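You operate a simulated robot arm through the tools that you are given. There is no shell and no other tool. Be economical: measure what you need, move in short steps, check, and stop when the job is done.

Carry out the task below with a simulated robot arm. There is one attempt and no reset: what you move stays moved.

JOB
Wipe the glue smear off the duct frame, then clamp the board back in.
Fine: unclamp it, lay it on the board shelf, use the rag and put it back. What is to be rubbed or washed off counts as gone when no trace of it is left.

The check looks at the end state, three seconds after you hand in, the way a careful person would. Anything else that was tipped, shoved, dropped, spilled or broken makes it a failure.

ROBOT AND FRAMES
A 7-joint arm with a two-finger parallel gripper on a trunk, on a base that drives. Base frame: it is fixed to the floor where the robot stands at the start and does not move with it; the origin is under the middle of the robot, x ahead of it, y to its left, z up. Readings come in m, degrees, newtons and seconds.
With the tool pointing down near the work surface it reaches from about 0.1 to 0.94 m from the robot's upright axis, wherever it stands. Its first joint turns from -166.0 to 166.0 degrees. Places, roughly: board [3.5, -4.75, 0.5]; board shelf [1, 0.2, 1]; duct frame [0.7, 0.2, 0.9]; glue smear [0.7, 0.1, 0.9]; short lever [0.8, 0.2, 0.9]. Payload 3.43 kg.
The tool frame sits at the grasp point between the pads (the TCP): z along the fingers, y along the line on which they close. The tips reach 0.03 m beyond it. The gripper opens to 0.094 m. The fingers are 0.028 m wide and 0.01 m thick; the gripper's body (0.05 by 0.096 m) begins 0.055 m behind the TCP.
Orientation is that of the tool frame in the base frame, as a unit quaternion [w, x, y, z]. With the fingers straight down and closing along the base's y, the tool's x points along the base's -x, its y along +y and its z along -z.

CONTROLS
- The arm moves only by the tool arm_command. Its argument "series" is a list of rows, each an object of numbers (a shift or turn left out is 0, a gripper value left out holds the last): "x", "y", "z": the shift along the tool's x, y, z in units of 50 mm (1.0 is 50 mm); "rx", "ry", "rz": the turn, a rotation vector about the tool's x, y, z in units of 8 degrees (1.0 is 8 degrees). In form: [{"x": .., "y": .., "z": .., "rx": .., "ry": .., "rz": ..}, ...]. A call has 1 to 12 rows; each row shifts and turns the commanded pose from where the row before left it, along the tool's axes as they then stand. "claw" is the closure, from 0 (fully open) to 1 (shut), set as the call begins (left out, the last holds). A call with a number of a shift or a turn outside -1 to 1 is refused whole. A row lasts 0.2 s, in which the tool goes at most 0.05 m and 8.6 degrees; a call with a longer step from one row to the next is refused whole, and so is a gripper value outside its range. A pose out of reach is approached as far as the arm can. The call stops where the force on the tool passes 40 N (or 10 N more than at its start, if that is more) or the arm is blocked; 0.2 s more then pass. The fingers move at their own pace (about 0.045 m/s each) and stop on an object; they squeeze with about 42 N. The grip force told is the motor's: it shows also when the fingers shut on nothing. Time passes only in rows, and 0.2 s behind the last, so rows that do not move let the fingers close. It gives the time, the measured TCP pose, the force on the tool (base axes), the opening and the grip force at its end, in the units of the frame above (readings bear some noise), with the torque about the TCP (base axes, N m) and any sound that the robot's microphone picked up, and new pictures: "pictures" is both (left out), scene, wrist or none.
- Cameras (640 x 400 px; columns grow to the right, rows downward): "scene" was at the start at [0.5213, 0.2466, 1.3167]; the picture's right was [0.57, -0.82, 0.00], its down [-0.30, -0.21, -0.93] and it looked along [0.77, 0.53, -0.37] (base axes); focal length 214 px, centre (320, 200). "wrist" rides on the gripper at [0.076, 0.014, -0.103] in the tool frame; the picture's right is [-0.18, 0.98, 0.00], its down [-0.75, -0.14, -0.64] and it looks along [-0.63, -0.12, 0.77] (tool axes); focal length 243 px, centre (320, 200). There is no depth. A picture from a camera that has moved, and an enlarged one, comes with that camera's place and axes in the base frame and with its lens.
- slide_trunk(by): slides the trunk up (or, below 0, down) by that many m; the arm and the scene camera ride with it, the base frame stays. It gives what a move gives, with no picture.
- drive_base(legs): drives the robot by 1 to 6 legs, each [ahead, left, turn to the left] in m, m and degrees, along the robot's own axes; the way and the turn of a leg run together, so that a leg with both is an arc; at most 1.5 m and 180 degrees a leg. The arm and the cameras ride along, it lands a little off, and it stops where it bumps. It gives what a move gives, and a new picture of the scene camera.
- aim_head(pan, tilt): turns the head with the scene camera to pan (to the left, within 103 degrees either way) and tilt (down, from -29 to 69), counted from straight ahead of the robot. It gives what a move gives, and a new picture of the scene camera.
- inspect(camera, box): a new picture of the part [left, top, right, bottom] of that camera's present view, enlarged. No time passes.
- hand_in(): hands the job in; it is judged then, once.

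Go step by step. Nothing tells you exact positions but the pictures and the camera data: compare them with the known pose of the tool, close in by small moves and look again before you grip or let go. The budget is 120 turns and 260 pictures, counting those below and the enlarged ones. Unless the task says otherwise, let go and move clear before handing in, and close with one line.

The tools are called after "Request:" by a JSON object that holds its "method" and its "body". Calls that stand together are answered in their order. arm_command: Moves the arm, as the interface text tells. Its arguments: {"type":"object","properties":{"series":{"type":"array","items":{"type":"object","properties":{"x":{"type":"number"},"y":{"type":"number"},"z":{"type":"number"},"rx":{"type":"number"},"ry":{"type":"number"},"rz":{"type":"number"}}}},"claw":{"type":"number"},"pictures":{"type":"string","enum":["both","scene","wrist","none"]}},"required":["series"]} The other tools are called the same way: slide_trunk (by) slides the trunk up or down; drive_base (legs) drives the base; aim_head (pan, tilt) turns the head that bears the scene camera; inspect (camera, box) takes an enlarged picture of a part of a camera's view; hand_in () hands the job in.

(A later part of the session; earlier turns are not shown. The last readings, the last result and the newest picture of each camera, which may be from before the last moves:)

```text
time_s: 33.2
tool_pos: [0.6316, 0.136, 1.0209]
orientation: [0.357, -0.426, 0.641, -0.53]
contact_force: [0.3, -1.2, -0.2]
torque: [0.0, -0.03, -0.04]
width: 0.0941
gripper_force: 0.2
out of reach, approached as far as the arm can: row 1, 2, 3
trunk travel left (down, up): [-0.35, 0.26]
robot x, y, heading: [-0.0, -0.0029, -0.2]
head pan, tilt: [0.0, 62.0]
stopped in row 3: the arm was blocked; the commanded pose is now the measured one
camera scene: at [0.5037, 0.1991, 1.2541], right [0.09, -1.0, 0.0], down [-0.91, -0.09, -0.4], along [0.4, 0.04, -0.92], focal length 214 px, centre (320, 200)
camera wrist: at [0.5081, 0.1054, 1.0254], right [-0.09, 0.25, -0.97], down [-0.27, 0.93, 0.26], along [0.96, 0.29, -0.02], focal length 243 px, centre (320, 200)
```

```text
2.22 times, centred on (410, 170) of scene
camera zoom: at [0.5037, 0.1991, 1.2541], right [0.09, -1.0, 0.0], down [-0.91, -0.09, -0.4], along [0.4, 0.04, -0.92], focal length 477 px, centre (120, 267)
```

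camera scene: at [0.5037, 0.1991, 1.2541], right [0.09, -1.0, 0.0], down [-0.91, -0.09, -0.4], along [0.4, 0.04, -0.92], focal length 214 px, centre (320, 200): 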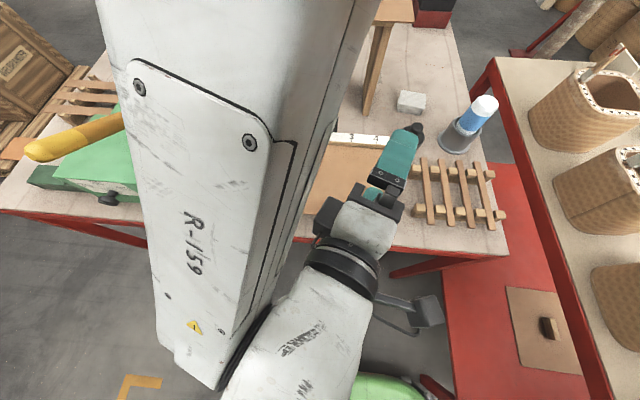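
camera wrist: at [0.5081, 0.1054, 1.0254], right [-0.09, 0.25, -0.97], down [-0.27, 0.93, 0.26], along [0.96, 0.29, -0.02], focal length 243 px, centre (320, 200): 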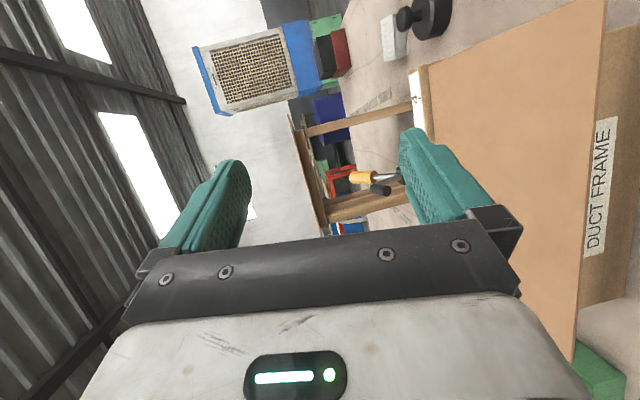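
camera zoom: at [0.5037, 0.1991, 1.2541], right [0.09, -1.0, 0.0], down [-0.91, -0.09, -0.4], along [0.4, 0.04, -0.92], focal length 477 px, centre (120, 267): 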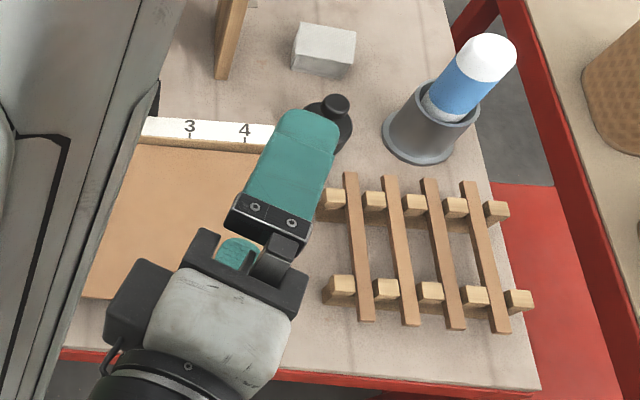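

The frame is a box about 0.06 m high labelled "DUCT FRAME", and the board overhangs it by about 2 cm at the front. Driving back about 0.2 m will give the arm room. First I ease off the head.

Request:
{"method": "arm_command", "body": {"series": [{"z": 0.8, "y": -0.3}], "pictures": "none"}}

Request:
{"method": "drive_base", "body": {"legs": [[-0.2, 0, 0]]}}

Request:
{"method": "aim_head", "body": {"pan": -25, "tilt": 40}}

```text
time_s: 33.6
tool_pos: [0.6687, 0.123, 1.0205]
orientation: [0.354, -0.433, 0.639, -0.527]
contact_force: [-0.6, 0.8, 0.0]
torque: [0.02, 0.01, -0.03]
width: 0.0941
gripper_force: 0.1
trunk travel left (down, up): [-0.35, 0.26]
robot x, y, heading: [-0.0021, 0.0011, 0.2]
head pan, tilt: [0.0, 62.0]
```

```text
time_s: 35.2
tool_pos: [0.4697, 0.124, 1.0205]
orientation: [0.354, -0.432, 0.641, -0.527]
contact_force: [0.4, -0.4, 0.0]
torque: [0.01, 0.02, -0.02]
width: 0.0939
gripper_force: 0.0
trunk travel left (down, up): [-0.35, 0.26]
robot x, y, heading: [-0.2009, -0.002, 0.3]
head pan, tilt: [0.0, 62.0]
camera scene: at [0.3102, 0.1945, 1.2588], right [0.0, -1.0, 0.0], down [-0.88, 0.0, -0.47], along [0.47, 0.0, -0.88], focal length 214 px, centre (320, 200)
```

scene: 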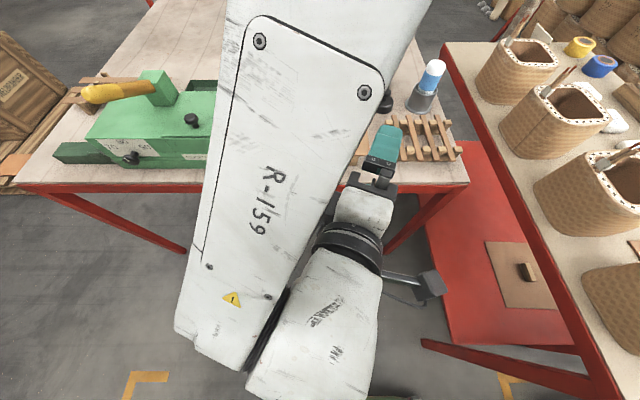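

```text
time_s: 36.1
tool_pos: [0.4694, 0.1242, 1.0198]
orientation: [0.353, -0.432, 0.642, -0.526]
contact_force: [-0.1, 0.3, 0.4]
torque: [-0.01, -0.03, -0.02]
width: 0.094
gripper_force: 0.1
trunk travel left (down, up): [-0.35, 0.26]
robot x, y, heading: [-0.1991, -0.0025, -0.3]
head pan, tilt: [-25.0, 40.0]
camera scene: at [0.3228, 0.1587, 1.2878], right [-0.42, -0.91, 0.0], down [-0.58, 0.27, -0.77], along [0.69, -0.32, -0.64], focal length 214 px, centre (320, 200)
```

scene: 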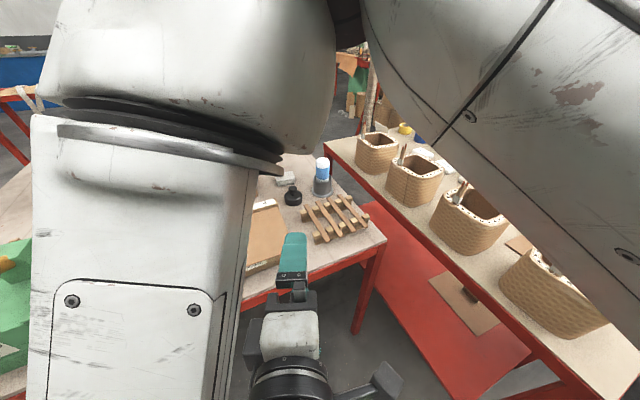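

I straighten the tool to point level and straight ahead.

Request:
{"method": "arm_command", "body": {"series": [{"ry": -1}, {"ry": -1}, {"ry": -0.75}, {"rx": 0.75}, {"rx": 0.68}], "pictures": "wrist"}}

```text
time_s: 37.3
tool_pos: [0.515, 0.1615, 1.0146]
orientation: [0.5, -0.484, 0.531, -0.483]
contact_force: [-0.1, 0.0, 0.2]
torque: [0.02, -0.02, -0.02]
width: 0.094
gripper_force: 0.0
out of reach, approached as far as the arm can: row 2, 3, 4, 5
trunk travel left (down, up): [-0.35, 0.26]
robot x, y, heading: [-0.1966, 0.0001, -0.1]
head pan, tilt: [-25.0, 40.0]
camera wrist: at [0.4091, 0.089, 1.0011], right [-0.02, 0.25, -0.97], down [-0.61, 0.76, 0.21], along [0.79, 0.6, 0.13], focal length 243 px, centre (320, 200)
```

wrist: 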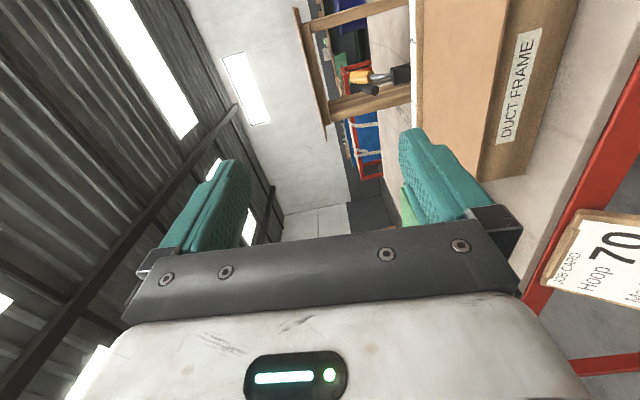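

Level and straight now. I lower toward board height, in front of the table edge.

Request:
{"method": "arm_command", "body": {"series": [{"x": -0.4, "y": 0.8}, {"x": -0.4, "y": 0.8}, {"y": 0.8}], "pictures": "wrist"}}

```text
time_s: 38.1
tool_pos: [0.5543, 0.2424, 0.9322]
orientation: [0.519, -0.475, 0.517, -0.487]
contact_force: [-0.9, 0.2, 0.0]
torque: [-0.01, 0.01, 0.04]
width: 0.0939
gripper_force: 0.1
out of reach, approached as far as the arm can: row 1, 2, 3
trunk travel left (down, up): [-0.35, 0.26]
robot x, y, heading: [-0.195, -0.0053, -0.3]
head pan, tilt: [-25.0, 40.0]
camera wrist: at [0.4515, 0.1671, 0.9126], right [0.02, 0.26, -0.97], down [-0.64, 0.75, 0.19], along [0.77, 0.61, 0.17], focal length 243 px, centre (320, 200)
```

wrist: 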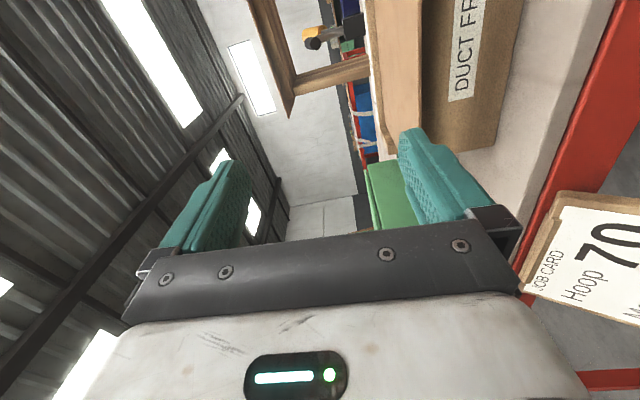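

The arm is limited because the shoulder sits high. I'll back away, then lower the trunk to make the level posture easier.

Request:
{"method": "arm_command", "body": {"series": [{"y": -0.8}, {"y": -0.8}, {"y": -0.8}], "pictures": "none"}}

Request:
{"method": "slide_trunk", "body": {"by": -0.1}}

Request:
{"method": "arm_command", "body": {"series": [{}], "pictures": "wrist"}}

```text
time_s: 38.9
tool_pos: [0.5501, 0.2341, 1.0452]
orientation: [0.515, -0.481, 0.516, -0.486]
contact_force: [-0.4, 0.5, 1.2]
torque: [-0.02, 0.0, -0.04]
width: 0.0942
gripper_force: 0.1
trunk travel left (down, up): [-0.35, 0.26]
robot x, y, heading: [-0.1951, 0.0015, 0.0]
head pan, tilt: [-25.0, 40.0]
```

```text
time_s: 40.2
tool_pos: [0.5521, 0.2327, 0.9457]
orientation: [0.516, -0.479, 0.519, -0.485]
contact_force: [-0.1, 0.2, 1.0]
torque: [0.03, -0.03, 0.01]
width: 0.094
gripper_force: 0.0
trunk travel left (down, up): [-0.25, 0.36]
robot x, y, heading: [-0.198, 0.001, 0.2]
head pan, tilt: [-25.0, 40.0]
```

```text
time_s: 40.6
tool_pos: [0.5522, 0.2314, 0.9461]
orientation: [0.516, -0.478, 0.52, -0.485]
contact_force: [0.2, -0.4, -0.3]
torque: [0.04, 0.01, -0.03]
width: 0.0937
gripper_force: 0.0
trunk travel left (down, up): [-0.25, 0.36]
robot x, y, heading: [-0.2044, -0.0028, 0.3]
head pan, tilt: [-25.0, 40.0]
camera wrist: at [0.4485, 0.1583, 0.927], right [0.0, 0.25, -0.97], down [-0.63, 0.75, 0.19], along [0.77, 0.61, 0.16], focal length 243 px, centre (320, 200)
```

wrist: 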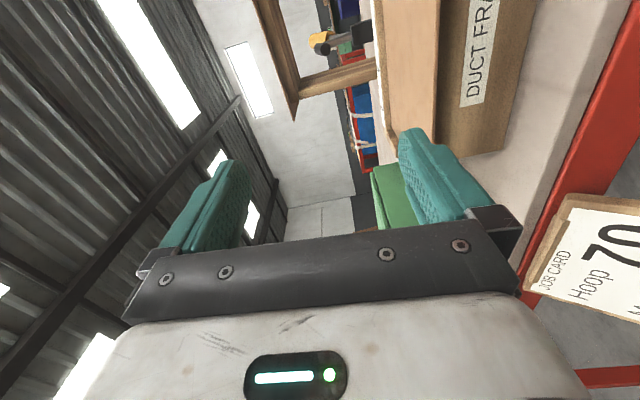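

The trunk slide gives me clean vertical motion. I correct the roll (about 4°) and shift right, then measure the board's edge.

Request:
{"method": "arm_command", "body": {"series": [{"rz": -0.52}, {"x": 0.6}], "pictures": "none"}}

Request:
{"method": "slide_trunk", "body": {"by": -0.05}}

Request:
{"method": "arm_command", "body": {"series": [{}], "pictures": "wrist"}}

Request:
{"method": "inspect", "body": {"camera": "wrist", "box": [360, 0, 520, 120]}}

```text
time_s: 41.2
tool_pos: [0.5495, 0.2043, 0.9459]
orientation: [-0.498, 0.499, -0.5, 0.504]
contact_force: [0.1, -0.6, 0.9]
torque: [-0.01, 0.02, -0.02]
width: 0.0939
gripper_force: 0.1
trunk travel left (down, up): [-0.25, 0.36]
robot x, y, heading: [-0.1938, -0.0008, 0.1]
head pan, tilt: [-25.0, 40.0]
```

```text
time_s: 42.1
tool_pos: [0.5502, 0.2024, 0.8959]
orientation: [-0.498, 0.497, -0.502, 0.503]
contact_force: [0.2, 0.2, 0.6]
torque: [0.04, -0.03, -0.03]
width: 0.0941
gripper_force: 0.1
trunk travel left (down, up): [-0.2, 0.41]
robot x, y, heading: [-0.2013, 0.0008, 0.1]
head pan, tilt: [-25.0, 40.0]
```

```text
time_s: 42.5
tool_pos: [0.551, 0.2015, 0.8948]
orientation: [-0.497, 0.497, -0.502, 0.503]
contact_force: [-0.1, -0.6, 0.0]
torque: [-0.02, 0.02, -0.02]
width: 0.0941
gripper_force: 0.0
trunk travel left (down, up): [-0.2, 0.41]
robot x, y, heading: [-0.2007, 0.0001, 0.0]
head pan, tilt: [-25.0, 40.0]
camera wrist: at [0.4476, 0.1278, 0.8829], right [0.0, 0.18, -0.98], down [-0.63, 0.76, 0.14], along [0.77, 0.62, 0.12], focal length 243 px, centre (320, 200)
```

wrist: 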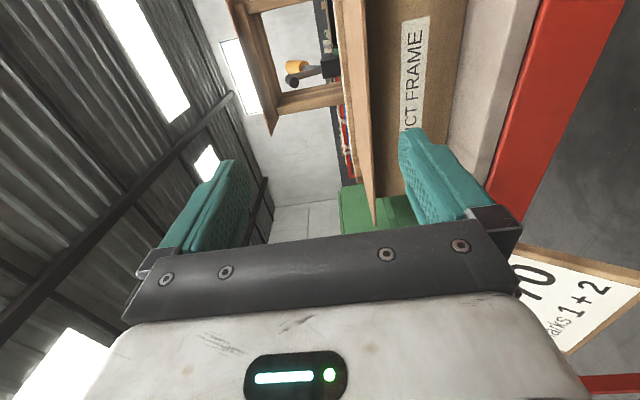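

```text
3.33 times, centred on (440, 60) of wrist
camera zoom: at [0.4476, 0.1278, 0.8829], right [0.0, 0.18, -0.98], down [-0.63, 0.76, 0.14], along [0.77, 0.62, 0.12], focal length 809 px, centre (-80, 667)
```

zoom: 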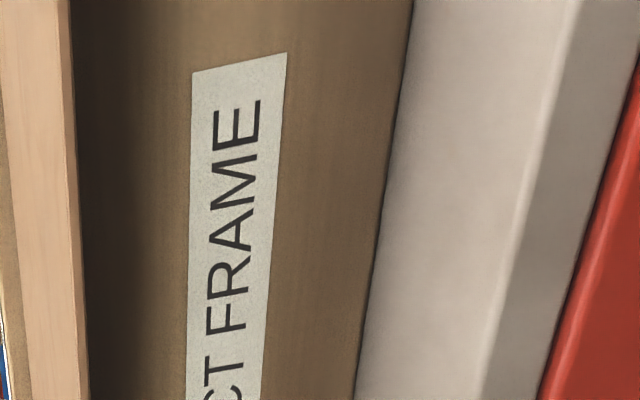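

The board's front edge is at x≈0.632, z≈0.856–0.859, and the frame's front face is at about x=0.669, so there's a 3.5 cm overhang. I part-close the fingers, drop to edge height, and move in.

Request:
{"method": "slide_trunk", "body": {"by": -0.037}}

Request:
{"method": "arm_command", "body": {"series": [{}, {}, {"z": 0.5}], "claw": 0.45, "pictures": "wrist"}}

Request:
{"method": "inspect", "body": {"camera": "wrist", "box": [200, 40, 440, 240]}}

```text
time_s: 43.3
tool_pos: [0.5499, 0.2021, 0.8594]
orientation: [-0.497, 0.497, -0.502, 0.504]
contact_force: [-0.3, 0.1, 0.4]
torque: [-0.02, 0.04, -0.02]
width: 0.094
gripper_force: 0.0
trunk travel left (down, up): [-0.163, 0.447]
robot x, y, heading: [-0.1974, 0.0024, 0.1]
head pan, tilt: [-25.0, 40.0]
```

```text
time_s: 44.1
tool_pos: [0.5756, 0.204, 0.8593]
orientation: [-0.498, 0.499, -0.5, 0.503]
contact_force: [0.5, 0.3, 0.4]
torque: [0.01, -0.03, -0.02]
width: 0.0517
gripper_force: 0.0
trunk travel left (down, up): [-0.163, 0.447]
robot x, y, heading: [-0.2006, -0.0008, 0.1]
head pan, tilt: [-25.0, 40.0]
camera wrist: at [0.4726, 0.1286, 0.8455], right [0.0, 0.18, -0.98], down [-0.64, 0.76, 0.14], along [0.77, 0.63, 0.12], focal length 243 px, centre (320, 200)
```

wrist: 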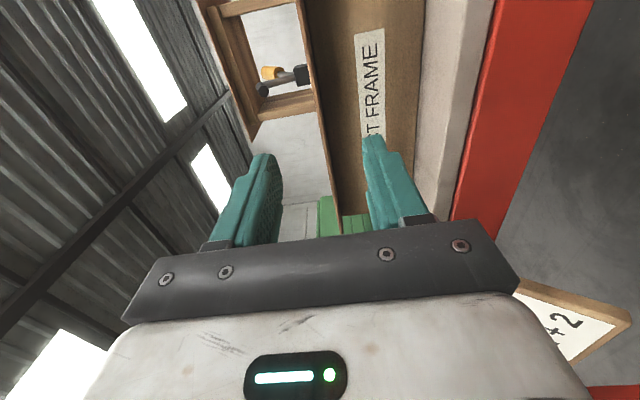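

```text
2.00 times, centred on (320, 140) of wrist
camera zoom: at [0.4726, 0.1286, 0.8455], right [0.0, 0.18, -0.98], down [-0.64, 0.76, 0.14], along [0.77, 0.63, 0.12], focal length 485 px, centre (320, 320)
```

zoom: 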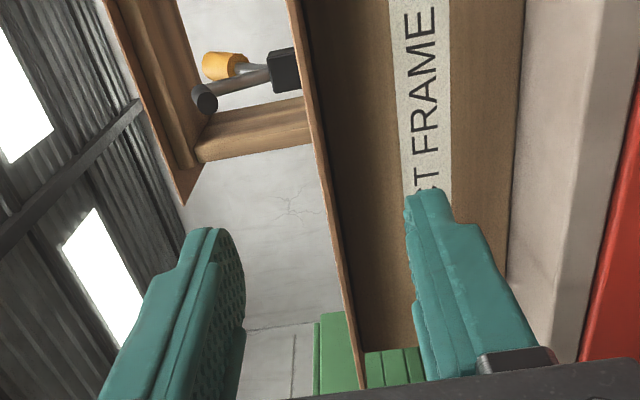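

The board edge sits midway between the fingers. I move in 5 cm and close.

Request:
{"method": "arm_command", "body": {"series": [{"z": 0.5, "y": 0.03}, {"z": 0.55}], "pictures": "none"}}

Request:
{"method": "arm_command", "body": {"series": [{}, {}, {}, {}, {}], "claw": 1, "pictures": "wrist"}}

Request:
{"method": "inspect", "body": {"camera": "wrist", "box": [200, 40, 440, 240]}}

```text
time_s: 44.7
tool_pos: [0.6293, 0.2018, 0.8572]
orientation: [-0.498, 0.498, -0.501, 0.503]
contact_force: [-0.4, -0.4, -0.6]
torque: [0.03, 0.01, 0.0]
width: 0.0518
gripper_force: 0.1
trunk travel left (down, up): [-0.163, 0.447]
robot x, y, heading: [-0.2008, 0.0015, -0.2]
head pan, tilt: [-25.0, 40.0]
```

```text
time_s: 45.9
tool_pos: [0.6297, 0.2003, 0.8586]
orientation: [-0.498, 0.496, -0.503, 0.503]
contact_force: [-0.1, 0.6, -0.6]
torque: [0.01, 0.13, 0.01]
width: 0.0022
gripper_force: 36.5
trunk travel left (down, up): [-0.163, 0.447]
robot x, y, heading: [-0.1957, -0.0008, -0.0]
head pan, tilt: [-25.0, 40.0]
camera wrist: at [0.5258, 0.1265, 0.8447], right [0.0, 0.19, -0.98], down [-0.63, 0.76, 0.14], along [0.77, 0.62, 0.12], focal length 243 px, centre (320, 200)
```

wrist: 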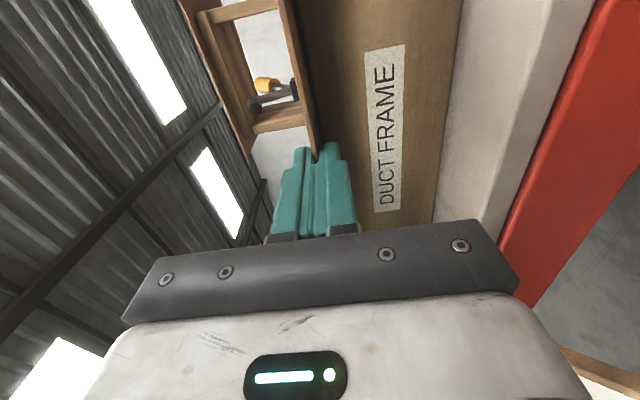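

```text
2.00 times, centred on (320, 140) of wrist
camera zoom: at [0.5258, 0.1265, 0.8447], right [0.0, 0.19, -0.98], down [-0.63, 0.76, 0.14], along [0.77, 0.62, 0.12], focal length 485 px, centre (320, 320)
```

zoom: 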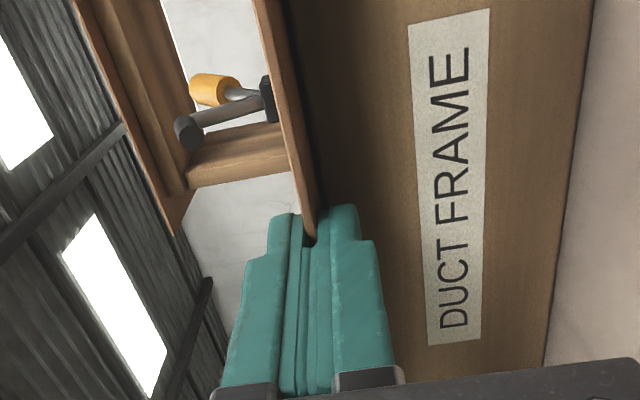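

The board is gripped at its front edge (about 2 mm thick, about 2.5 cm overlap). I lift gently by the trunk and watch the force.

Request:
{"method": "slide_trunk", "body": {"by": 0.015}}

Request:
{"method": "inspect", "body": {"camera": "wrist", "box": [200, 0, 520, 200]}}

```text
time_s: 46.5
tool_pos: [0.6295, 0.2012, 0.8733]
orientation: [-0.498, 0.497, -0.502, 0.503]
contact_force: [-0.7, -0.1, -1.4]
torque: [0.03, 0.19, 0.01]
width: 0.0023
gripper_force: 37.1
trunk travel left (down, up): [-0.178, 0.432]
robot x, y, heading: [-0.1989, 0.0001, 0.1]
head pan, tilt: [-25.0, 40.0]
```

```text
2.00 times, centred on (360, 100) of wrist
camera zoom: at [0.5258, 0.1266, 0.8596], right [0.0, 0.18, -0.98], down [-0.63, 0.76, 0.14], along [0.77, 0.62, 0.12], focal length 485 px, centre (240, 400)
```

zoom: 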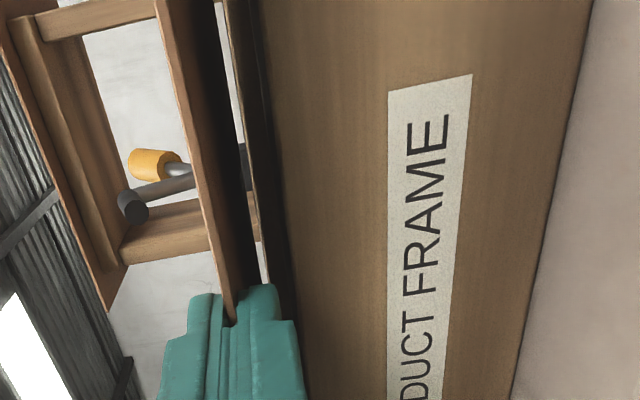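

The board lifts free (about 1.4 N). I raise it to above shelf height and drive forward.

Request:
{"method": "slide_trunk", "body": {"by": 0.215}}

Request:
{"method": "aim_head", "body": {"pan": 30, "tilt": 40}}

Request:
{"method": "arm_command", "body": {"series": [{}], "pictures": "wrist"}}

```text
time_s: 48.8
tool_pos: [0.6295, 0.2009, 1.0871]
orientation: [-0.497, 0.497, -0.502, 0.503]
contact_force: [0.8, 0.1, -1.6]
torque: [-0.01, 0.13, -0.04]
width: 0.0024
gripper_force: 37.3
trunk travel left (down, up): [-0.393, 0.217]
robot x, y, heading: [-0.1993, -0.0012, -0.1]
head pan, tilt: [-25.0, 40.0]
```

```text
time_s: 50.1
tool_pos: [0.6298, 0.2019, 1.0877]
orientation: [-0.498, 0.497, -0.502, 0.503]
contact_force: [0.0, -0.2, -1.9]
torque: [-0.03, 0.15, 0.02]
width: 0.0019
gripper_force: 37.2
trunk travel left (down, up): [-0.393, 0.217]
robot x, y, heading: [-0.199, 0.0005, 0.1]
head pan, tilt: [30.0, 40.0]
camera scene: at [0.3194, 0.237, 1.3308], right [0.5, -0.87, 0.0], down [-0.56, -0.32, -0.77], along [0.66, 0.38, -0.64], focal length 214 px, centre (320, 200)
```

scene: 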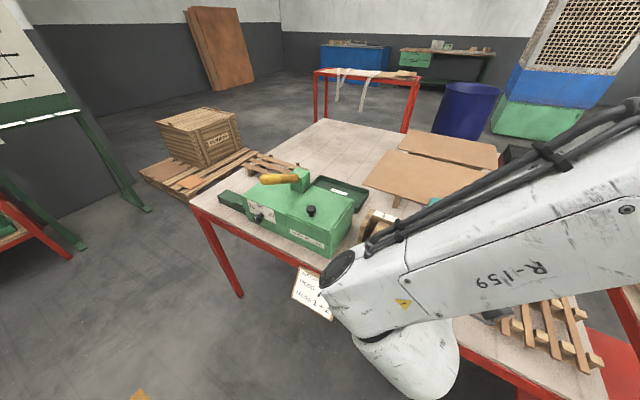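

```text
time_s: 50.5
tool_pos: [0.6291, 0.201, 1.0875]
orientation: [-0.498, 0.497, -0.502, 0.503]
contact_force: [0.2, -0.9, -2.1]
torque: [0.02, 0.15, 0.02]
width: 0.0025
gripper_force: 37.0
trunk travel left (down, up): [-0.393, 0.217]
robot x, y, heading: [-0.2021, -0.001, 0.0]
head pan, tilt: [30.0, 40.0]
camera wrist: at [0.5258, 0.1267, 1.0745], right [0.0, 0.18, -0.98], down [-0.63, 0.76, 0.14], along [0.77, 0.62, 0.12], focal length 243 px, centre (320, 200)
```

wrist: 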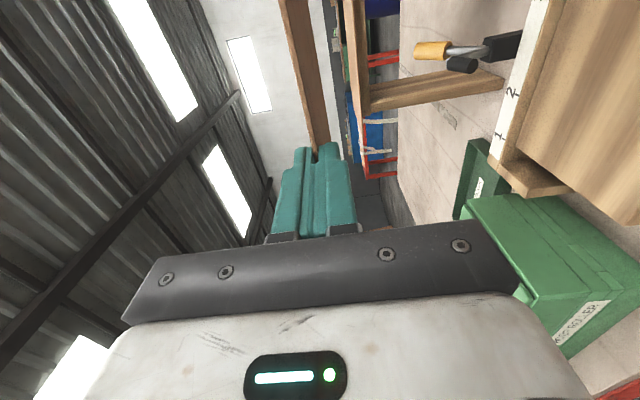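

Request:
{"method": "inspect", "body": {"camera": "wrist", "box": [260, 0, 460, 125]}}

Request:
{"method": "inspect", "body": {"camera": "scene", "box": [340, 100, 540, 225]}}

```text
3.20 times, centred on (360, 62) of wrist
camera zoom: at [0.5258, 0.1267, 1.0745], right [0.0, 0.18, -0.98], down [-0.63, 0.76, 0.14], along [0.77, 0.62, 0.12], focal length 776 px, centre (192, 640)
```

zoom: 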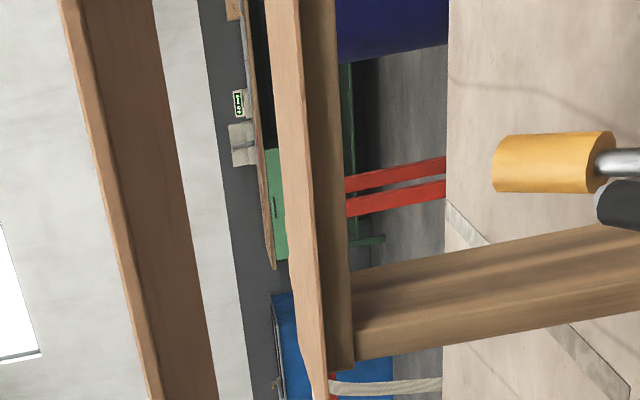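

```text
3.20 times, centred on (440, 162) of scene
camera zoom: at [0.3194, 0.237, 1.3308], right [0.5, -0.87, 0.0], down [-0.56, -0.32, -0.77], along [0.66, 0.38, -0.64], focal length 686 px, centre (-64, 320)
```

zoom: 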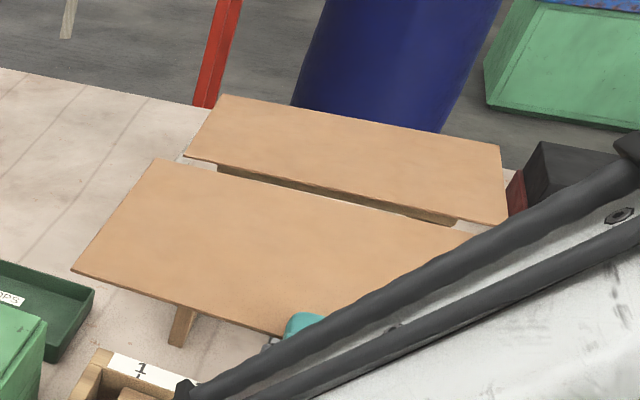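

The shelf top is at about z=1.035–1.04 with its front edge at x≈0.945, so the board clears it. I drive forward 0.2 m.

Request:
{"method": "drive_base", "body": {"legs": [[0.2, 0, 0]]}}

Request:
{"method": "arm_command", "body": {"series": [{"z": 0.6}, {"z": 0.6}, {"z": 0.3}], "pictures": "wrist"}}

```text
time_s: 52.1
tool_pos: [0.8279, 0.2031, 1.0877]
orientation: [-0.498, 0.497, -0.502, 0.502]
contact_force: [0.4, 0.5, -1.6]
torque: [0.0, 0.12, -0.05]
width: 0.0022
gripper_force: 36.7
trunk travel left (down, up): [-0.393, 0.217]
robot x, y, heading: [0.0004, -0.0003, 0.2]
head pan, tilt: [30.0, 40.0]
camera scene: at [0.5181, 0.2379, 1.3309], right [0.5, -0.86, 0.0], down [-0.56, -0.32, -0.77], along [0.66, 0.38, -0.64], focal length 214 px, centre (320, 200)
```

scene: 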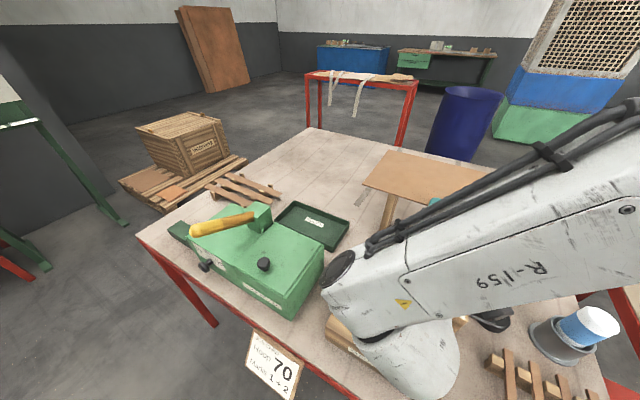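

```text
time_s: 52.9
tool_pos: [0.9016, 0.2027, 1.0816]
orientation: [0.495, -0.5, 0.504, -0.501]
contact_force: [0.4, -0.2, -1.6]
torque: [-0.01, 0.16, -0.01]
width: 0.0024
gripper_force: 36.4
trunk travel left (down, up): [-0.393, 0.217]
robot x, y, heading: [0.0003, 0.002, 0.1]
head pan, tilt: [30.0, 40.0]
camera wrist: at [0.7992, 0.1273, 1.0699], right [-0.01, 0.18, -0.98], down [-0.63, 0.76, 0.15], along [0.77, 0.62, 0.11], focal length 243 px, centre (320, 200)
```

wrist: 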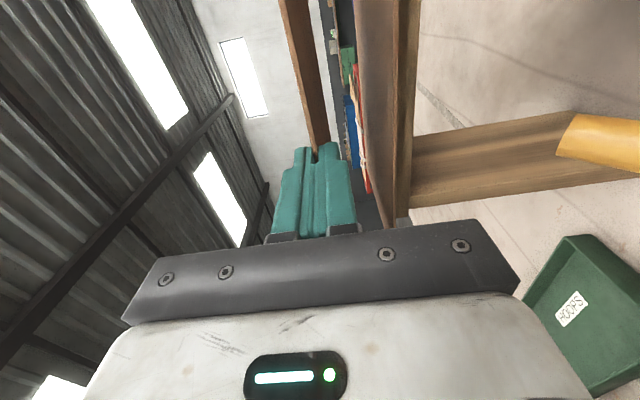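

Request:
{"method": "inspect", "body": {"camera": "wrist", "box": [260, 0, 460, 125]}}

Request:
{"method": "inspect", "body": {"camera": "wrist", "box": [280, 110, 480, 235]}}

Request:
{"method": "inspect", "body": {"camera": "scene", "box": [340, 120, 540, 245]}}

```text
3.20 times, centred on (360, 62) of wrist
camera zoom: at [0.7992, 0.1273, 1.0699], right [-0.01, 0.18, -0.98], down [-0.63, 0.76, 0.15], along [0.77, 0.62, 0.11], focal length 776 px, centre (192, 640)
```

zoom: 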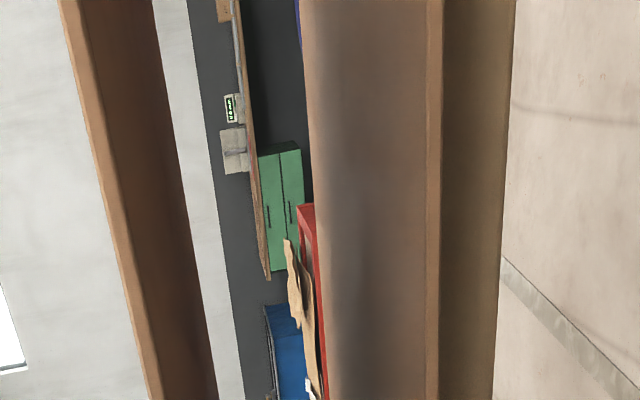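

```text
3.20 times, centred on (380, 172) of wrist
camera zoom: at [0.7992, 0.1273, 1.0699], right [-0.01, 0.18, -0.98], down [-0.63, 0.76, 0.15], along [0.77, 0.62, 0.11], focal length 776 px, centre (128, 288)
```

zoom: 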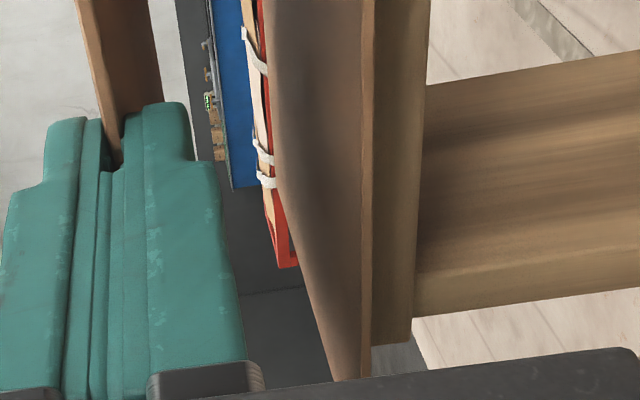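

```text
3.20 times, centred on (440, 182) of scene
camera zoom: at [0.5183, 0.2379, 1.3308], right [0.5, -0.86, 0.0], down [-0.56, -0.32, -0.77], along [0.66, 0.38, -0.64], focal length 686 px, centre (-64, 256)
```

zoom: 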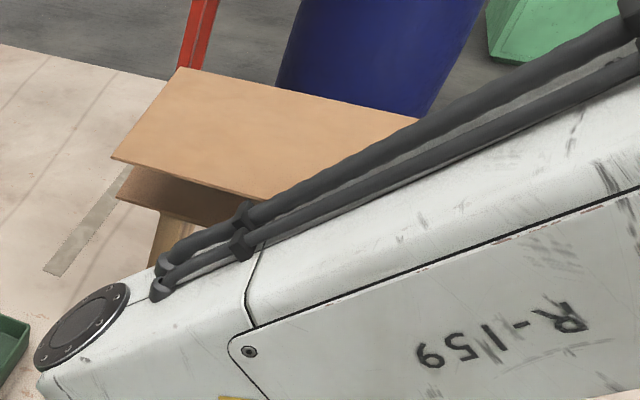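

Relative to the shelf, the board's front edge overhangs by only about 17 mm, so I pull back about 18 mm to keep the lower finger off the shelf. Then I lower slowly.

Request:
{"method": "arm_command", "body": {"series": [{"z": -0.36}], "pictures": "none"}}

Request:
{"method": "slide_trunk", "body": {"by": -0.028}}

Request:
{"method": "inspect", "body": {"camera": "wrist", "box": [280, 110, 480, 235]}}

Request:
{"method": "inspect", "body": {"camera": "scene", "box": [340, 120, 540, 245]}}

```text
time_s: 53.3
tool_pos: [0.8842, 0.2032, 1.077]
orientation: [0.493, -0.503, 0.505, -0.499]
contact_force: [-0.5, -0.7, -1.8]
torque: [-0.04, 0.14, -0.01]
width: 0.0024
gripper_force: 37.1
trunk travel left (down, up): [-0.393, 0.217]
robot x, y, heading: [0.0006, 0.0011, 0.2]
head pan, tilt: [30.0, 40.0]
```

```text
time_s: 54.0
tool_pos: [0.8839, 0.2024, 1.0489]
orientation: [0.494, -0.502, 0.505, -0.499]
contact_force: [-0.9, 0.6, -1.6]
torque: [-0.02, 0.13, 0.01]
width: 0.0024
gripper_force: 37.2
trunk travel left (down, up): [-0.365, 0.245]
robot x, y, heading: [0.0008, -0.0018, -0.1]
head pan, tilt: [30.0, 40.0]
```

```text
3.20 times, centred on (380, 172) of wrist
camera zoom: at [0.7803, 0.1275, 1.0386], right [-0.01, 0.18, -0.98], down [-0.63, 0.76, 0.15], along [0.77, 0.62, 0.11], focal length 776 px, centre (128, 288)
```

zoom: 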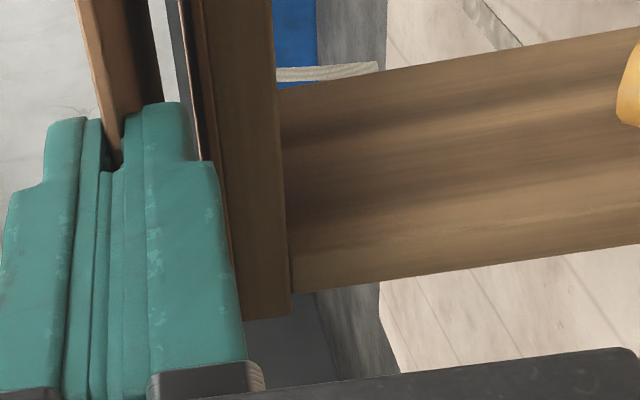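

```text
3.20 times, centred on (440, 182) of scene
camera zoom: at [0.5182, 0.2379, 1.3028], right [0.5, -0.86, 0.0], down [-0.56, -0.32, -0.77], along [0.66, 0.38, -0.64], focal length 686 px, centre (-64, 256)
```

zoom: 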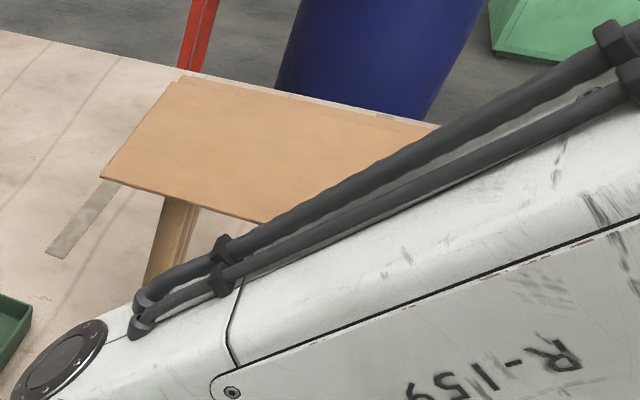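

Request:
{"method": "slide_trunk", "body": {"by": -0.006}}

Request:
{"method": "inspect", "body": {"camera": "wrist", "box": [280, 60, 480, 185]}}

```text
time_s: 54.5
tool_pos: [0.8839, 0.2016, 1.0454]
orientation: [0.493, -0.502, 0.505, -0.499]
contact_force: [0.4, -0.7, -1.5]
torque: [0.01, 0.19, -0.03]
width: 0.0025
gripper_force: 36.9
trunk travel left (down, up): [-0.359, 0.251]
robot x, y, heading: [0.0026, 0.0018, -0.1]
head pan, tilt: [30.0, 40.0]
```

```text
3.20 times, centred on (380, 122) of wrist
camera zoom: at [0.7804, 0.1272, 1.0327], right [-0.01, 0.18, -0.98], down [-0.63, 0.76, 0.15], along [0.77, 0.62, 0.11], focal length 776 px, centre (128, 448)
```

zoom: 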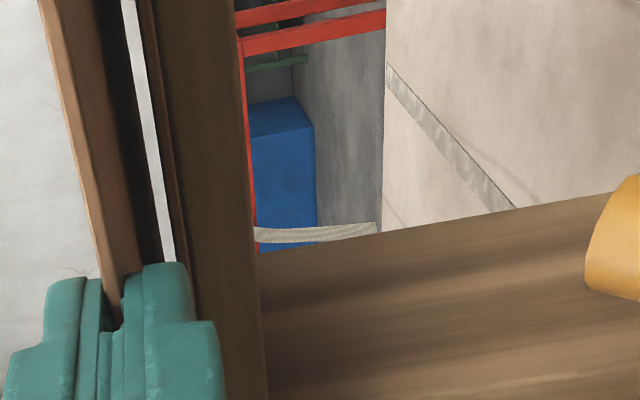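

Gap is still about 9 mm (shelf top ≈1.035). Lowering 7 mm, then 2 mm more.

Request:
{"method": "slide_trunk", "body": {"by": -0.007}}

Request:
{"method": "slide_trunk", "body": {"by": -0.003}}

Request:
{"method": "inspect", "body": {"camera": "wrist", "box": [280, 60, 480, 185]}}

```text
time_s: 55.1
tool_pos: [0.8844, 0.2023, 1.0375]
orientation: [0.494, -0.501, 0.506, -0.499]
contact_force: [0.0, 0.1, -0.8]
torque: [0.0, 0.05, 0.04]
width: 0.0024
gripper_force: 37.1
trunk travel left (down, up): [-0.352, 0.258]
robot x, y, heading: [0.0043, 0.0015, 0.1]
head pan, tilt: [30.0, 40.0]
```

```text
time_s: 55.6
tool_pos: [0.8847, 0.2015, 1.034]
orientation: [0.494, -0.501, 0.506, -0.499]
contact_force: [-0.1, -0.5, 3.5]
torque: [0.01, -0.35, -0.09]
width: 0.0024
gripper_force: 37.5
trunk travel left (down, up): [-0.349, 0.261]
robot x, y, heading: [-0.0014, -0.0009, 0.5]
head pan, tilt: [30.0, 40.0]
```

```text
3.20 times, centred on (380, 122) of wrist
camera zoom: at [0.7805, 0.1272, 1.0232], right [-0.01, 0.18, -0.98], down [-0.63, 0.76, 0.15], along [0.77, 0.62, 0.11], focal length 776 px, centre (128, 448)
```

zoom: 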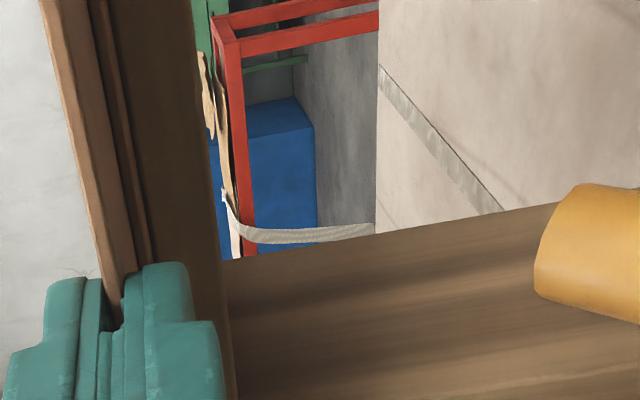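

The board is down on the shelf (reaction 3.5 N). I open and withdraw straight back.

Request:
{"method": "slide_trunk", "body": {"by": 0.001}}

Request:
{"method": "arm_command", "body": {"series": [{}, {}, {}, {"z": -0.4}, {"z": -0.8}], "claw": 0.5, "pictures": "wrist"}}

Request:
{"method": "inspect", "body": {"camera": "scene", "box": [340, 120, 540, 245]}}

```text
time_s: 56.1
tool_pos: [0.8831, 0.2026, 1.0348]
orientation: [0.493, -0.502, 0.506, -0.498]
contact_force: [0.8, 0.2, 1.5]
torque: [0.06, -0.24, 0.0]
width: 0.0021
gripper_force: 36.9
trunk travel left (down, up): [-0.35, 0.26]
robot x, y, heading: [-0.0003, -0.0021, 0.0]
head pan, tilt: [30.0, 40.0]
```

```text
time_s: 57.3
tool_pos: [0.8239, 0.2034, 1.0354]
orientation: [0.494, -0.501, 0.505, -0.499]
contact_force: [1.2, 0.2, -0.2]
torque: [0.0, 0.01, 0.02]
width: 0.0469
gripper_force: 0.0
trunk travel left (down, up): [-0.35, 0.26]
robot x, y, heading: [0.0022, 0.0002, -0.0]
head pan, tilt: [30.0, 40.0]
camera wrist: at [0.7205, 0.1279, 1.0239], right [-0.01, 0.18, -0.98], down [-0.63, 0.76, 0.15], along [0.77, 0.62, 0.11], focal length 243 px, centre (320, 200)
```

wrist: 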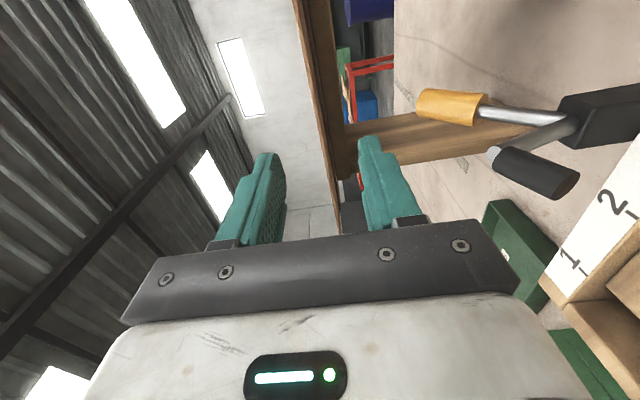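

```text
3.20 times, centred on (440, 182) of scene
camera zoom: at [0.5184, 0.2378, 1.2878], right [0.5, -0.86, 0.0], down [-0.56, -0.32, -0.77], along [0.66, 0.38, -0.64], focal length 686 px, centre (-64, 256)
```

zoom: 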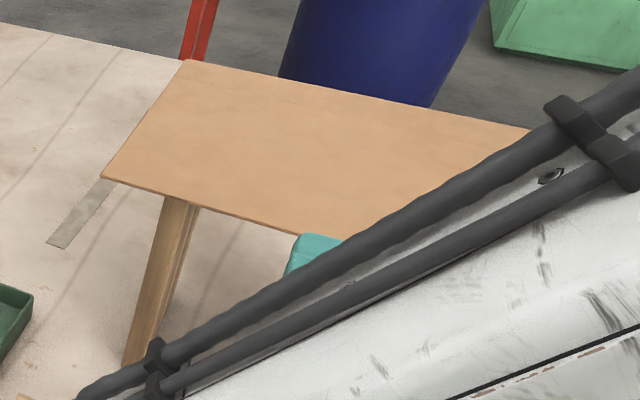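

The board lies stable on the shelf. Next is the rag, near (1.02, -0.01). I back off, raise the trunk and turn the tool down again.

Request:
{"method": "arm_command", "body": {"series": [{"z": -0.8}, {"z": -0.8}], "pictures": "none"}}

Request:
{"method": "slide_trunk", "body": {"by": 0.08}}

Request:
{"method": "arm_command", "body": {"series": [{"rx": -1}, {"rx": -1}, {"rx": -1}, {"rx": -1}, {"rx": -1}, {"rx": -1}, {"rx": -1}, {"rx": -1}, {"rx": -1}, {"rx": -1}, {"rx": -1}, {"rx": -0.15}], "pictures": "none"}}

Request:
{"method": "arm_command", "body": {"series": [{"rz": 1}, {"rz": 1}, {"rz": 1}, {"rz": 1}, {"rz": 1}, {"rz": 1}, {"rz": 1}, {"rz": 1}, {"rz": 1}, {"rz": 1}, {"rz": 1}, {"rz": 0.25}], "claw": 0, "pictures": "both"}}

```text
time_s: 57.9
tool_pos: [0.7436, 0.2024, 1.0373]
orientation: [0.493, -0.5, 0.507, -0.499]
contact_force: [-0.2, -0.2, 0.9]
torque: [-0.01, -0.01, -0.01]
width: 0.0471
gripper_force: 0.1
trunk travel left (down, up): [-0.35, 0.26]
robot x, y, heading: [-0.0014, 0.0002, 0.2]
head pan, tilt: [30.0, 40.0]
```

```text
time_s: 59.1
tool_pos: [0.7433, 0.2033, 1.1172]
orientation: [0.493, -0.503, 0.504, -0.5]
contact_force: [0.4, 0.0, 0.5]
torque: [-0.01, 0.0, 0.01]
width: 0.0471
gripper_force: 0.1
trunk travel left (down, up): [-0.43, 0.18]
robot x, y, heading: [-0.0004, -0.0012, 0.3]
head pan, tilt: [30.0, 40.0]
```

```text
time_s: 61.7
tool_pos: [0.7466, 0.2036, 1.1241]
orientation: [0.198, -0.676, 0.681, -0.2]
contact_force: [-0.7, -0.2, 0.5]
torque: [0.0, -0.01, -0.01]
width: 0.0471
gripper_force: 0.1
out of reach, approached as far as the arm can: row 8, 9, 10, 11
trunk travel left (down, up): [-0.43, 0.18]
robot x, y, heading: [0.0007, -0.0006, 0.1]
head pan, tilt: [30.0, 40.0]
```

```text
time_s: 64.3
tool_pos: [0.7455, 0.2035, 1.1241]
orientation: [0.284, 0.006, 0.959, -0.001]
contact_force: [0.2, 0.6, 0.5]
torque: [0.01, 0.02, 0.03]
width: 0.0943
gripper_force: 0.1
trunk travel left (down, up): [-0.43, 0.18]
robot x, y, heading: [-0.0039, 0.0004, -0.1]
head pan, tilt: [30.0, 40.0]
camera scene: at [0.5182, 0.2378, 1.3679], right [0.5, -0.86, 0.0], down [-0.56, -0.32, -0.77], along [0.66, 0.38, -0.64], focal length 214 px, centre (320, 200)
camera wrist: at [0.6267, 0.2191, 1.1703], right [0.17, 0.98, 0.1], down [0.28, -0.15, 0.95], along [0.94, -0.13, -0.3], focal length 243 px, centre (320, 200)
```

scene: 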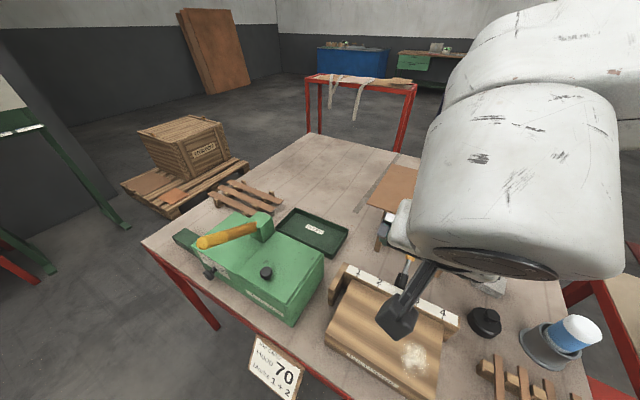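
wrist: 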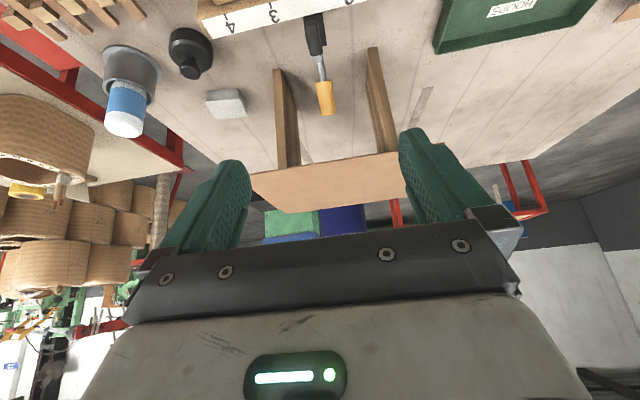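

The glue smear is now visible as a white patch at the frame's front right. I straighten the tool to vertical, go right to y≈0, and get the rag in view.

Request:
{"method": "arm_command", "body": {"series": [{"ry": 1}, {"ry": 1}, {"ry": 1}, {"ry": 1}, {"ry": 0.1}, {"y": -0.9}, {"y": -0.9}, {"y": -0.9}, {"y": -0.9}, {"y": -0.6}], "pictures": "none"}}

Request:
{"method": "inspect", "body": {"camera": "scene", "box": [320, 250, 480, 400]}}

Request:
{"method": "drive_base", "body": {"legs": [[0.14, 0, 0]]}}

Request:
{"method": "aim_head", "body": {"pan": -10, "tilt": 50}}

Request:
{"method": "arm_command", "body": {"series": [{}], "pictures": "wrist"}}

```text
time_s: 66.5
tool_pos: [0.7447, -0.0061, 1.1237]
orientation: [0.001, 0.004, 1.0, -0.001]
contact_force: [0.0, 0.1, -0.1]
torque: [-0.03, -0.02, -0.03]
width: 0.0941
gripper_force: 0.1
trunk travel left (down, up): [-0.43, 0.18]
robot x, y, heading: [0.0002, -0.0024, 0.2]
head pan, tilt: [30.0, 40.0]
```

```text
2.67 times, centred on (400, 325) of scene
camera zoom: at [0.5181, 0.2381, 1.3679], right [0.5, -0.86, 0.0], down [-0.56, -0.32, -0.77], along [0.66, 0.38, -0.64], focal length 572 px, centre (107, -133)
```

zoom: 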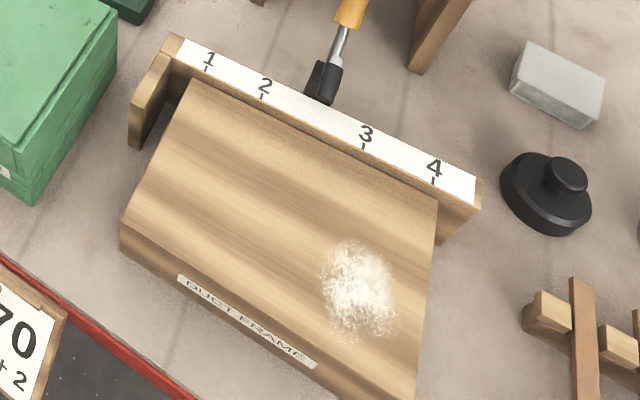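

```text
time_s: 67.8
tool_pos: [0.8847, -0.0065, 1.124]
orientation: [0.001, 0.005, 1.0, 0.0]
contact_force: [0.1, 0.2, 1.1]
torque: [-0.02, -0.02, -0.01]
width: 0.0942
gripper_force: 0.1
trunk travel left (down, up): [-0.43, 0.18]
robot x, y, heading: [0.1426, 0.0033, 0.3]
head pan, tilt: [30.0, 40.0]
camera scene: at [0.6584, 0.2383, 1.3679], right [0.5, -0.86, 0.0], down [-0.56, -0.32, -0.77], along [0.66, 0.38, -0.64], focal length 214 px, centre (320, 200)
```

scene: 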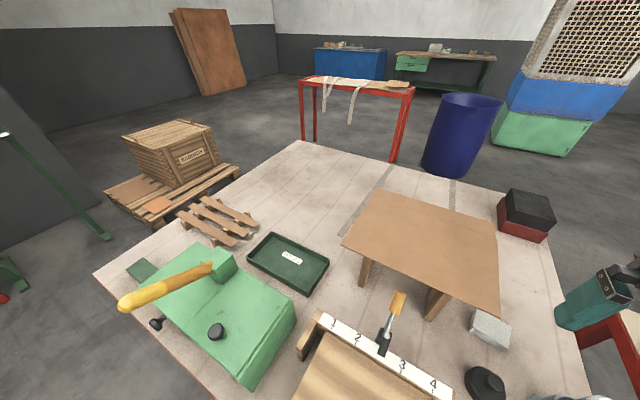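

```text
time_s: 68.9
tool_pos: [0.8848, -0.0064, 1.1232]
orientation: [0.002, 0.004, 1.0, 0.0]
contact_force: [0.7, -0.1, 0.6]
torque: [0.01, 0.04, -0.01]
width: 0.0941
gripper_force: 0.1
trunk travel left (down, up): [-0.43, 0.18]
robot x, y, heading: [0.1382, 0.0009, 0.4]
head pan, tilt: [-10.0, 50.0]
camera scene: at [0.6609, 0.1824, 1.3537], right [-0.17, -0.99, 0.0], down [-0.75, 0.13, -0.64], along [0.63, -0.11, -0.77], focal length 214 px, centre (320, 200)
```

scene: 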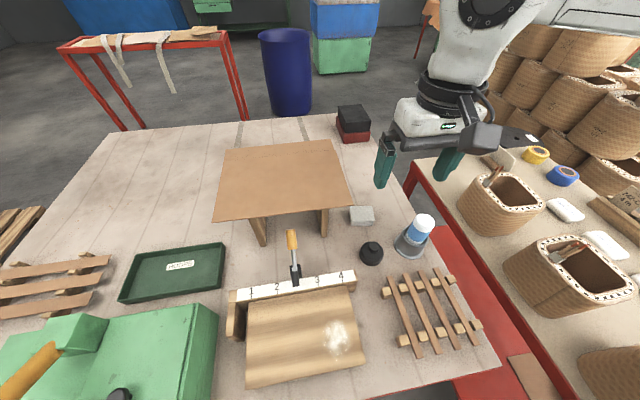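

```text
time_s: 69.3
tool_pos: [0.8861, -0.0054, 1.1229]
orientation: [0.0, 0.005, 1.0, 0.0]
contact_force: [0.7, -0.4, 0.5]
torque: [-0.01, -0.01, 0.01]
width: 0.0938
gripper_force: 0.0
trunk travel left (down, up): [-0.43, 0.18]
robot x, y, heading: [0.1429, 0.0026, 0.1]
head pan, tilt: [-10.0, 50.0]
camera wrist: at [0.8094, 0.0087, 1.2275], right [0.19, 0.98, 0.0], down [0.75, -0.15, 0.64], along [0.63, -0.12, -0.77], focal length 243 px, centre (320, 200)
```

wrist: 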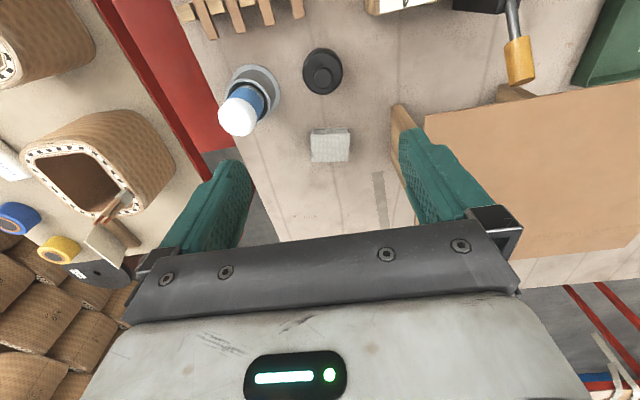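

Request:
{"method": "inspect", "body": {"camera": "wrist", "box": [270, 90, 390, 190]}}

Request:
{"method": "inspect", "body": {"camera": "scene", "box": [220, 260, 400, 400]}}

Request:
{"method": "inspect", "body": {"camera": "scene", "box": [320, 180, 440, 280]}}

```text
4.00 times, centred on (330, 140) of wrist
camera zoom: at [0.8094, 0.0087, 1.2275], right [0.19, 0.98, 0.0], down [0.75, -0.15, 0.64], along [0.63, -0.12, -0.77], focal length 970 px, centre (280, 440)
```

zoom: 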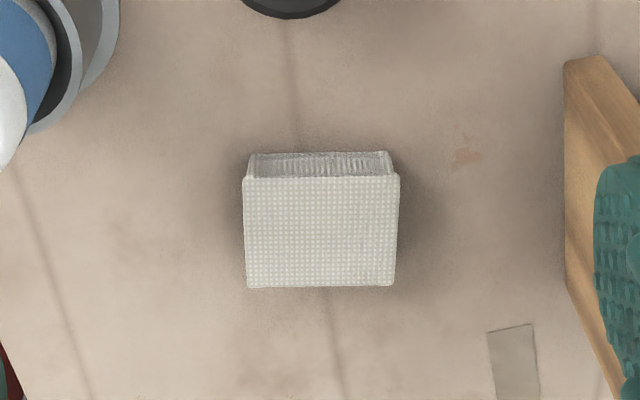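

```text
2.86 times, centred on (310, 330) of scene
camera zoom: at [0.6609, 0.1824, 1.3537], right [-0.17, -0.99, 0.0], down [-0.75, 0.13, -0.64], along [0.63, -0.11, -0.77], focal length 613 px, centre (349, -171)
```

zoom: 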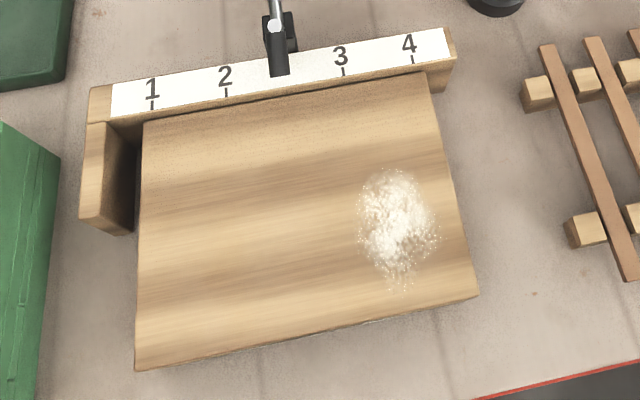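

```text
4.00 times, centred on (380, 230) of scene
camera zoom: at [0.6609, 0.1824, 1.3537], right [-0.17, -0.99, 0.0], down [-0.75, 0.13, -0.64], along [0.63, -0.11, -0.77], focal length 858 px, centre (80, 80)
```

zoom: 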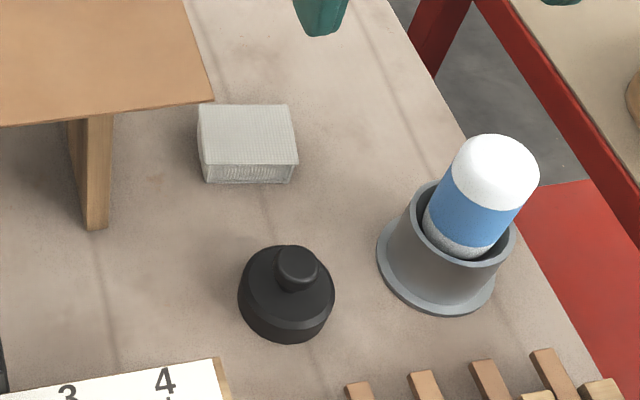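

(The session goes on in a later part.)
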